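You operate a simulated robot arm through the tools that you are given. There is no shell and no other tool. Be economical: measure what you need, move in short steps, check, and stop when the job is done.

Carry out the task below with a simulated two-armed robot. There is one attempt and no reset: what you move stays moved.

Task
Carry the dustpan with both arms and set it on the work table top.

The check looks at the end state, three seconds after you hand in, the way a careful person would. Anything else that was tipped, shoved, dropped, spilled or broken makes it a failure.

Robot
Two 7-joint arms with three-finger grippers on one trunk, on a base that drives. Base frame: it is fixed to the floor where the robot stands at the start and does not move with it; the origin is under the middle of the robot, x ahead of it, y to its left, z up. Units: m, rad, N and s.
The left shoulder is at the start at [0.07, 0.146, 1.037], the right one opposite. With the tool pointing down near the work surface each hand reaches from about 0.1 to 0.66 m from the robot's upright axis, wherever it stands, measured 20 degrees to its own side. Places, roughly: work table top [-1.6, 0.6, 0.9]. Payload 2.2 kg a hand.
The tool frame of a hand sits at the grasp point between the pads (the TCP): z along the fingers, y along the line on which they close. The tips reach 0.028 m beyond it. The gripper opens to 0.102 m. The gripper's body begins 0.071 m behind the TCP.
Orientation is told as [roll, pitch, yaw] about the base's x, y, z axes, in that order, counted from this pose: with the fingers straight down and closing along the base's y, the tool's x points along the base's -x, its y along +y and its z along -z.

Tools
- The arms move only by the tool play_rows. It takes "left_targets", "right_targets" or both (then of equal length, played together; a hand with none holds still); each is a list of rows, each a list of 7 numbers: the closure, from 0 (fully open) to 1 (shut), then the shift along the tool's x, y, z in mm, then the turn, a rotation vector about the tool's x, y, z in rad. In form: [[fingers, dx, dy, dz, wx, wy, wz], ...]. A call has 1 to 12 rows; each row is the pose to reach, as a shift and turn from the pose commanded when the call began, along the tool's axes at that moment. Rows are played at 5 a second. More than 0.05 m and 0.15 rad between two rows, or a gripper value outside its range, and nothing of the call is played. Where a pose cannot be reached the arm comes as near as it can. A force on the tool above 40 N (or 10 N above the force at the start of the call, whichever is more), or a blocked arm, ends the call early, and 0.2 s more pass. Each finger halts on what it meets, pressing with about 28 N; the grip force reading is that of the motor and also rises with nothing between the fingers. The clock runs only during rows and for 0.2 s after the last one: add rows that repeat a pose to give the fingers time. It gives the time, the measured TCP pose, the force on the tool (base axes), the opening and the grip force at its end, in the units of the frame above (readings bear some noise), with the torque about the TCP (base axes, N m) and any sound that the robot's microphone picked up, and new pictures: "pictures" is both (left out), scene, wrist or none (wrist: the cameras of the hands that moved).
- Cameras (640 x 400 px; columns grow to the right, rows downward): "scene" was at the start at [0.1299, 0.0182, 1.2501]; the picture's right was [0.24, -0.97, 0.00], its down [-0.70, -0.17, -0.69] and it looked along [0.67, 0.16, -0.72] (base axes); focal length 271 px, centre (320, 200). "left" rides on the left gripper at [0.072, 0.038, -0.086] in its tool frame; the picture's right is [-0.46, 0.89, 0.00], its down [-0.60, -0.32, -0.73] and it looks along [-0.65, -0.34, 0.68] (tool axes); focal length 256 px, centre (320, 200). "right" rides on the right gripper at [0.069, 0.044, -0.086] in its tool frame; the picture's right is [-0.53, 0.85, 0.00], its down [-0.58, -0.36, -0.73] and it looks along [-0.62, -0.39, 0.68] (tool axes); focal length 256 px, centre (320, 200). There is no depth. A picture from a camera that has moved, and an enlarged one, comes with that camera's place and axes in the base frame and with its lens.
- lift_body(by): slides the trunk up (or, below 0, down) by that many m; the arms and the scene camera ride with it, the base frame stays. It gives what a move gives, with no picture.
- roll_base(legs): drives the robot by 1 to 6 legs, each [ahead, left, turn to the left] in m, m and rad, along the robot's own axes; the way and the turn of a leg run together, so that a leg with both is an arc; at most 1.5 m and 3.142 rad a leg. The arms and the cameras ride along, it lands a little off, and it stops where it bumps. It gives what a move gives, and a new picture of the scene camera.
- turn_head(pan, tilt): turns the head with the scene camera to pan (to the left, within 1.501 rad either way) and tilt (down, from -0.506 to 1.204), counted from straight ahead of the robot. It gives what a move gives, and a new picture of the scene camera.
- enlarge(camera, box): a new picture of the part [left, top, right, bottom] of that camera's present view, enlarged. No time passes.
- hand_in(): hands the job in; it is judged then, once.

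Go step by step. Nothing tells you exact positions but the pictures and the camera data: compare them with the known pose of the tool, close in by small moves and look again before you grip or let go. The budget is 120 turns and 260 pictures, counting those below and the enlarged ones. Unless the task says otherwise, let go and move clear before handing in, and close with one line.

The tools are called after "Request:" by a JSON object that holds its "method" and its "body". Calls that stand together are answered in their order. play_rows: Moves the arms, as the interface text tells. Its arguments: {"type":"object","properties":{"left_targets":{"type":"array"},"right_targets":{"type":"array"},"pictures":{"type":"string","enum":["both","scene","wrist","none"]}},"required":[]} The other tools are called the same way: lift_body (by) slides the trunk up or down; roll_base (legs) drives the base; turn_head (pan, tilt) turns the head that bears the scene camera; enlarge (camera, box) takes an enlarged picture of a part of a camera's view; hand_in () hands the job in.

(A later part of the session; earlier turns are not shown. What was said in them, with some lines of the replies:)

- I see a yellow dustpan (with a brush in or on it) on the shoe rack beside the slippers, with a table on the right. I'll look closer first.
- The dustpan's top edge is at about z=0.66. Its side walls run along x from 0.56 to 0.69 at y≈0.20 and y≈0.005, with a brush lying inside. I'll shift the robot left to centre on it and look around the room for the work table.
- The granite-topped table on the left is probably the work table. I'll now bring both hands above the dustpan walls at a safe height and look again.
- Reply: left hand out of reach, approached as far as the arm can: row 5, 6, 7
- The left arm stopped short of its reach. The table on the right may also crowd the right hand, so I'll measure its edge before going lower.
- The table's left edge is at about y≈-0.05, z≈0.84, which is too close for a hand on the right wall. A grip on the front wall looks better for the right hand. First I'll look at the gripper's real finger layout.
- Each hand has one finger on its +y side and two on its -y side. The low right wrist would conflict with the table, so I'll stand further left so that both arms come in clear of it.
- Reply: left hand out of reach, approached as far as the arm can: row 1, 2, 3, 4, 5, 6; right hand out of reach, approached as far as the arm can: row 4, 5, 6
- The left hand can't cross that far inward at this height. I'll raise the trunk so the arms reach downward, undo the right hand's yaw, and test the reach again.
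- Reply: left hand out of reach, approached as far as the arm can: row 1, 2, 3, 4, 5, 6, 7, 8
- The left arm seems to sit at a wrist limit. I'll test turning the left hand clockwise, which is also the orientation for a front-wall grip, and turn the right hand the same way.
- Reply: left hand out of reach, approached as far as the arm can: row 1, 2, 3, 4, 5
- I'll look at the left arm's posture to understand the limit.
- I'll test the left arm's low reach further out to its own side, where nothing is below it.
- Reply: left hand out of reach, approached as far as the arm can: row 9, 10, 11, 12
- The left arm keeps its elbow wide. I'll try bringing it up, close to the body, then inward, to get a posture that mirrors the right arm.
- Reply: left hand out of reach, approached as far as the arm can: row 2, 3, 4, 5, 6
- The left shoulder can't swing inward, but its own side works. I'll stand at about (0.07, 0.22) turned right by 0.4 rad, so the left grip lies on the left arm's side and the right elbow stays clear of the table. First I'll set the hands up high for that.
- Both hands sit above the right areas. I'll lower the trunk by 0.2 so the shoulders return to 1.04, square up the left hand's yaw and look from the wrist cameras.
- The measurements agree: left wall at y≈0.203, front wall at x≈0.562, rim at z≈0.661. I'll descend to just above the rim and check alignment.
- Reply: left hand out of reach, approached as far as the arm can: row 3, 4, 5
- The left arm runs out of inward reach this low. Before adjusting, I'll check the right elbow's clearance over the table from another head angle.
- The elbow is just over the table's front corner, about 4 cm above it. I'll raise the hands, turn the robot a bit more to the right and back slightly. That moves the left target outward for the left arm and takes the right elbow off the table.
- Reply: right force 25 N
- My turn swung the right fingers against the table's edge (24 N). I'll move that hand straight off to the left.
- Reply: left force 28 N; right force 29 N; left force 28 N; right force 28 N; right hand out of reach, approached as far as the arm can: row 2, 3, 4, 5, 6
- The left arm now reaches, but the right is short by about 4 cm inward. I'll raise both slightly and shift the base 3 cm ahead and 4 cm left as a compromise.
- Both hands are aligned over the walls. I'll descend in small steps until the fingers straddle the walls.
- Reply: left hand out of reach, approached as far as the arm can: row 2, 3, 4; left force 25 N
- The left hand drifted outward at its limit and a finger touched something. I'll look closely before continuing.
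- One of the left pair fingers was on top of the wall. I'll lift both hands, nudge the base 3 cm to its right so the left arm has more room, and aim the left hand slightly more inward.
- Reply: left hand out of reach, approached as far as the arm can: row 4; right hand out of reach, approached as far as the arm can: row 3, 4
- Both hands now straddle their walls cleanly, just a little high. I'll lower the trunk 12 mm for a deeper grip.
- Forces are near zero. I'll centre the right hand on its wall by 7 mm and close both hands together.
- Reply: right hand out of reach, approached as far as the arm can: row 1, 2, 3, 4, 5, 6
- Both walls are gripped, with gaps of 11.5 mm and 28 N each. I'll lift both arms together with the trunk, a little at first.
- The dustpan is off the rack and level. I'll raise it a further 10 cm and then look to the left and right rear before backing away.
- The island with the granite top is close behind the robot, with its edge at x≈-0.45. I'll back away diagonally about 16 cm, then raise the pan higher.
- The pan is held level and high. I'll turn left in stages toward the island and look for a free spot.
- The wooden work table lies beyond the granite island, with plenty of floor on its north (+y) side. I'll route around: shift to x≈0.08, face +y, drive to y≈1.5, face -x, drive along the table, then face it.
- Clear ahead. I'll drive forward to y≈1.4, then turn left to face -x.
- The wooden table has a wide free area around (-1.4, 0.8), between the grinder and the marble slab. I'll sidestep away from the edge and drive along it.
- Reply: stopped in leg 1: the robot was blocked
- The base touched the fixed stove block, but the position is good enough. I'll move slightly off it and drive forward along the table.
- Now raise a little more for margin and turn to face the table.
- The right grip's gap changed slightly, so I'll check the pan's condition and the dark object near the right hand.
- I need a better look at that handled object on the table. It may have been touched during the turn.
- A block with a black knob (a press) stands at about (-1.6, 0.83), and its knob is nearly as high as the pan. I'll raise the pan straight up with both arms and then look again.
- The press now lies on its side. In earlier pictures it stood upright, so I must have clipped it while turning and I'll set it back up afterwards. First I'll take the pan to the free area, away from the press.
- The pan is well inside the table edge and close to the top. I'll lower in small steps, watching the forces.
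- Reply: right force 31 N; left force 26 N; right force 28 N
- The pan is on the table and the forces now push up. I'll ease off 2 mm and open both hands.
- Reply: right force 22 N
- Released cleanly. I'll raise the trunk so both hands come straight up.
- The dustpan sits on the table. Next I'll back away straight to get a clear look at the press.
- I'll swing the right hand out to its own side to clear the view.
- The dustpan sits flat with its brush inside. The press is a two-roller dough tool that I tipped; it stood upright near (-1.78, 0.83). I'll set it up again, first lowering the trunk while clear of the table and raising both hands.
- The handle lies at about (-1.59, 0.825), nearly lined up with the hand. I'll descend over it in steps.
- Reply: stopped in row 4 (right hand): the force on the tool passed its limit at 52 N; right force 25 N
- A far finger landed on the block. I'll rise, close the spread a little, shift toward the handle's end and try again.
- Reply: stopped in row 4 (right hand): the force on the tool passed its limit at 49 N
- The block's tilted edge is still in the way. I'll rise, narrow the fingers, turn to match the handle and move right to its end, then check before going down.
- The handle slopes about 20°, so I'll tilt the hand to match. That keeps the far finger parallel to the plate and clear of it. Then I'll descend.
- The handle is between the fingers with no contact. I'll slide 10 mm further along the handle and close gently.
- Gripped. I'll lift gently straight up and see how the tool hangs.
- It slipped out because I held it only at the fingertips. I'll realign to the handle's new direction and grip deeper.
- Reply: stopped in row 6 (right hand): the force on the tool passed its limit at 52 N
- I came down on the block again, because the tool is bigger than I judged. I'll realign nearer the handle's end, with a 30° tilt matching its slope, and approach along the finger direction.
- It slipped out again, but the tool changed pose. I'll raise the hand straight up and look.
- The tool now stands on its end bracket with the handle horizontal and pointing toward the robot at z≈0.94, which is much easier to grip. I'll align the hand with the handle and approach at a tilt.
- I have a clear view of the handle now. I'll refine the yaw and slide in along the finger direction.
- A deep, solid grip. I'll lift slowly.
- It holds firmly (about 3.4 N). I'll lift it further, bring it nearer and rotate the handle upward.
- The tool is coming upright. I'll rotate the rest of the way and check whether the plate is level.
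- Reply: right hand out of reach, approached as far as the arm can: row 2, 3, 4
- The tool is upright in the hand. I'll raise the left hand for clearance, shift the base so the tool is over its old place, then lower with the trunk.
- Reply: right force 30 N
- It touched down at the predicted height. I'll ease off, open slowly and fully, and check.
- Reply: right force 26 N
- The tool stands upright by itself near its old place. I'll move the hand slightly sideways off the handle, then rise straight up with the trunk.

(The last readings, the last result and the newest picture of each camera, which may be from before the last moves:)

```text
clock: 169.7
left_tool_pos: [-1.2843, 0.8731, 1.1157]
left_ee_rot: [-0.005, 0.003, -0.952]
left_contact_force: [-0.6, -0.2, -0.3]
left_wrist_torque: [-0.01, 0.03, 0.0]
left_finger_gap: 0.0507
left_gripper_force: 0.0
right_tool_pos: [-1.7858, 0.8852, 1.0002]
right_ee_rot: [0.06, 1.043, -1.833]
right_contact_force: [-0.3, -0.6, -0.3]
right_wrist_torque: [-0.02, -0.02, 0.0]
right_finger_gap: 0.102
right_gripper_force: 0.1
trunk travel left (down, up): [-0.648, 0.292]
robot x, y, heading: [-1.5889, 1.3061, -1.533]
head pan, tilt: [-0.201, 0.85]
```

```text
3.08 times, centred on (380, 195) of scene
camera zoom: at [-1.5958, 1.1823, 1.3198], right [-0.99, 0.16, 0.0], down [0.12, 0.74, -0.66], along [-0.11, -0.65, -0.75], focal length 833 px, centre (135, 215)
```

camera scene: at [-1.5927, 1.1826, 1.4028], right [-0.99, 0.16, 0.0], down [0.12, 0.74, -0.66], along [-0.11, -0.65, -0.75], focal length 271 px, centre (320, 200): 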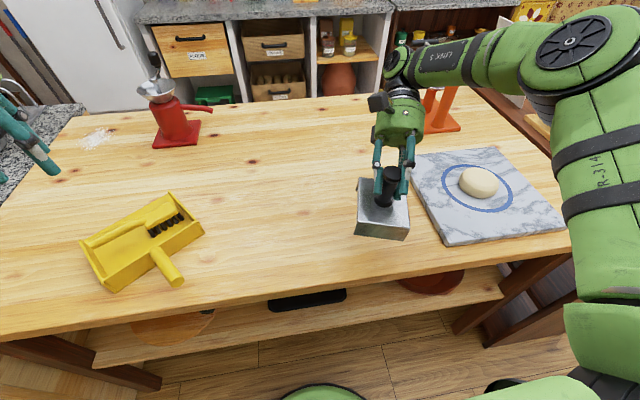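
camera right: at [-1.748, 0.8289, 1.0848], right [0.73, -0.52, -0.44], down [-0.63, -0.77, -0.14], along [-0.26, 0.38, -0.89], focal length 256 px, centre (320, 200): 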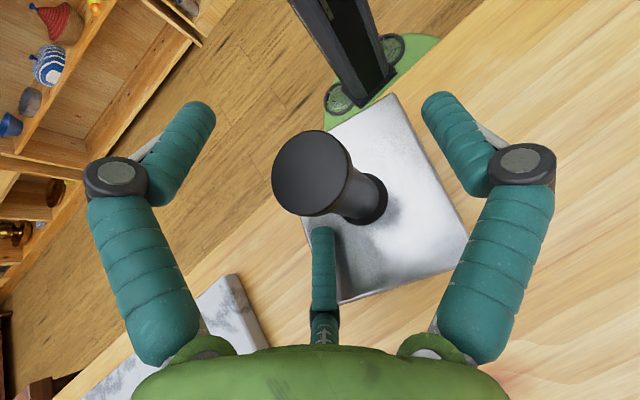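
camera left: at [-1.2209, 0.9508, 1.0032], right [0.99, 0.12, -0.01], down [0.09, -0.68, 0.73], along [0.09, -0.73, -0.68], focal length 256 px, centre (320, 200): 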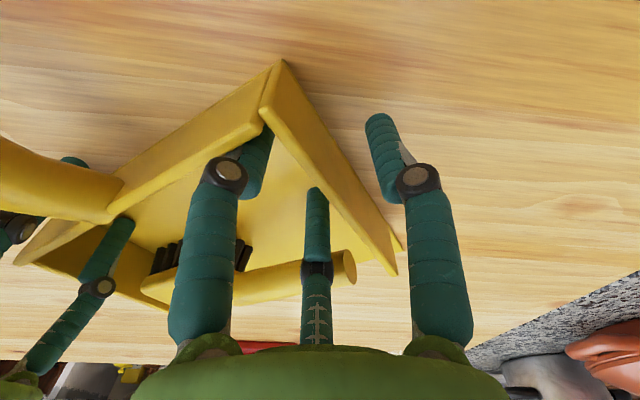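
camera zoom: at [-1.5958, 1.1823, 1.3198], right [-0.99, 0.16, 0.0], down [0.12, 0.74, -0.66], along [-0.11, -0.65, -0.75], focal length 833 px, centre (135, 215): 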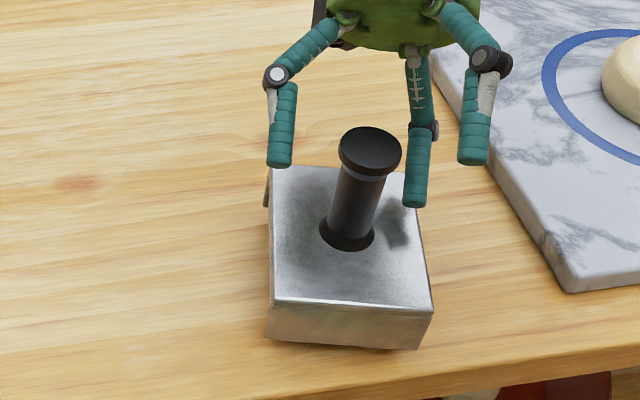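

Free of contact, and the tool stays upright. I'll raise the trunk the rest of the way and back the robot off.

Request:
{"method": "lift_body", "body": {"by": 0.2}}

Request:
{"method": "roll_base", "body": {"legs": [[-0.35, 0.0, 0.0]]}}

Request:
{"method": "turn_head", "body": {"pan": 0.0, "tilt": 0.75}}

Request:
{"method": "enlarge", "body": {"camera": "scene", "box": [140, 100, 460, 300]}}

```text
clock: 171.8
left_tool_pos: [-1.2831, 0.8729, 1.3163]
left_ee_rot: [-0.006, 0.002, -0.95]
left_contact_force: [-0.3, -0.4, 0.3]
left_wrist_torque: [-0.02, 0.0, 0.03]
left_finger_gap: 0.0508
left_gripper_force: 0.1
right_tool_pos: [-1.7867, 0.8847, 1.2001]
right_ee_rot: [0.058, 1.044, -1.832]
right_contact_force: [-0.6, 0.3, -0.2]
right_wrist_torque: [0.0, -0.02, -0.01]
right_finger_gap: 0.1019
right_gripper_force: 0.1
trunk travel left (down, up): [-0.848, 0.092]
robot x, y, heading: [-1.5856, 1.3107, -1.532]
head pan, tilt: [-0.201, 0.85]
```

```text
clock: 174.1
left_tool_pos: [-1.2987, 1.2168, 1.3152]
left_ee_rot: [-0.004, 0.004, -0.958]
left_contact_force: [0.0, 0.5, 0.2]
left_wrist_torque: [0.03, -0.01, -0.02]
left_finger_gap: 0.0508
left_gripper_force: 0.0
right_tool_pos: [-1.8006, 1.2311, 1.1981]
right_ee_rot: [0.057, 1.044, -1.839]
right_contact_force: [-0.3, 0.2, -0.7]
right_wrist_torque: [0.03, -0.01, 0.01]
right_finger_gap: 0.102
right_gripper_force: 0.0
trunk travel left (down, up): [-0.848, 0.092]
robot x, y, heading: [-1.6025, 1.661, -1.543]
head pan, tilt: [-0.201, 0.85]
camera scene: at [-1.6087, 1.527, 1.5195], right [-0.99, 0.17, 0.0], down [0.13, 0.74, -0.66], along [-0.11, -0.65, -0.75], focal length 271 px, centre (320, 200)
```

scene: 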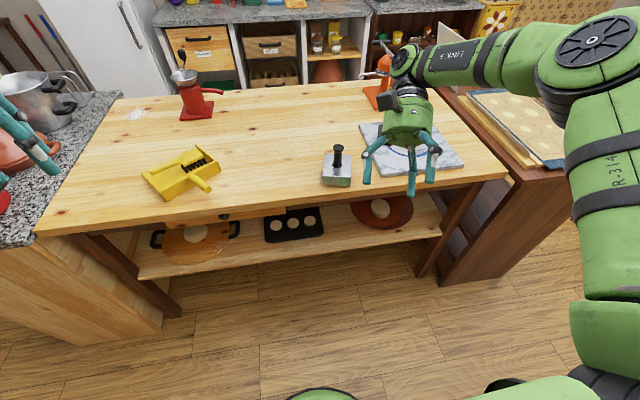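

```text
clock: 174.8
left_tool_pos: [-1.2993, 1.2193, 1.3153]
left_ee_rot: [-0.005, 0.001, -0.96]
left_contact_force: [0.1, -0.6, 0.3]
left_wrist_torque: [-0.04, -0.01, 0.0]
left_finger_gap: 0.051
left_gripper_force: 0.1
right_tool_pos: [-1.8011, 1.2338, 1.2]
right_ee_rot: [0.058, 1.044, -1.838]
right_contact_force: [0.0, 0.1, 0.6]
right_wrist_torque: [-0.03, -0.02, 0.02]
right_finger_gap: 0.1023
right_gripper_force: 0.1
trunk travel left (down, up): [-0.848, 0.092]
robot x, y, heading: [-1.5989, 1.6567, -1.54]
head pan, tilt: [0.0, 0.75]
camera scene: at [-1.593, 1.5244, 1.5278], right [-1.0, -0.03, 0.0], down [-0.02, 0.68, -0.73], along [0.02, -0.73, -0.68], focal length 271 px, centre (320, 200)
```

scene: 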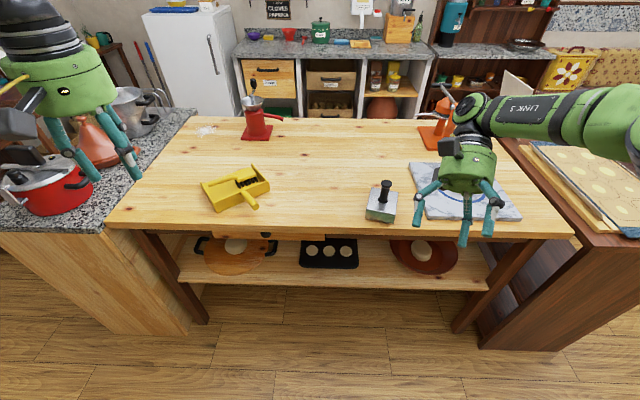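

```text
2.00 times, centred on (300, 200) of scene
camera zoom: at [-1.593, 1.5244, 1.5278], right [-1.0, -0.03, 0.0], down [-0.02, 0.68, -0.73], along [0.02, -0.73, -0.68], focal length 541 px, centre (360, 200)
```

zoom: 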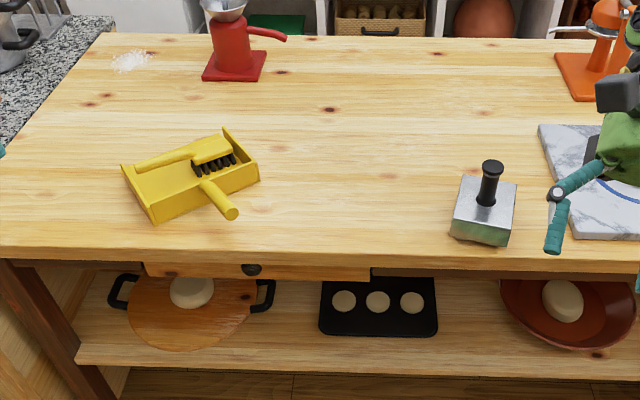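

The dustpan lies flat on the work table with its brush inside, the dough tool stands upright again close to where it was, and both hands are clear. I'm handing in.

Request:
{"method": "hand_in", "body": {}}

```text
The job is handed in.
```

The dustpan was carried with both arms and now lies flat on the work table top, with its brush still inside. It wasn't a clean run: on the way I knocked over the two-roller dough tool on that table. I stood it back upright about 5 cm from my estimate of where it was, and the check may still count that.
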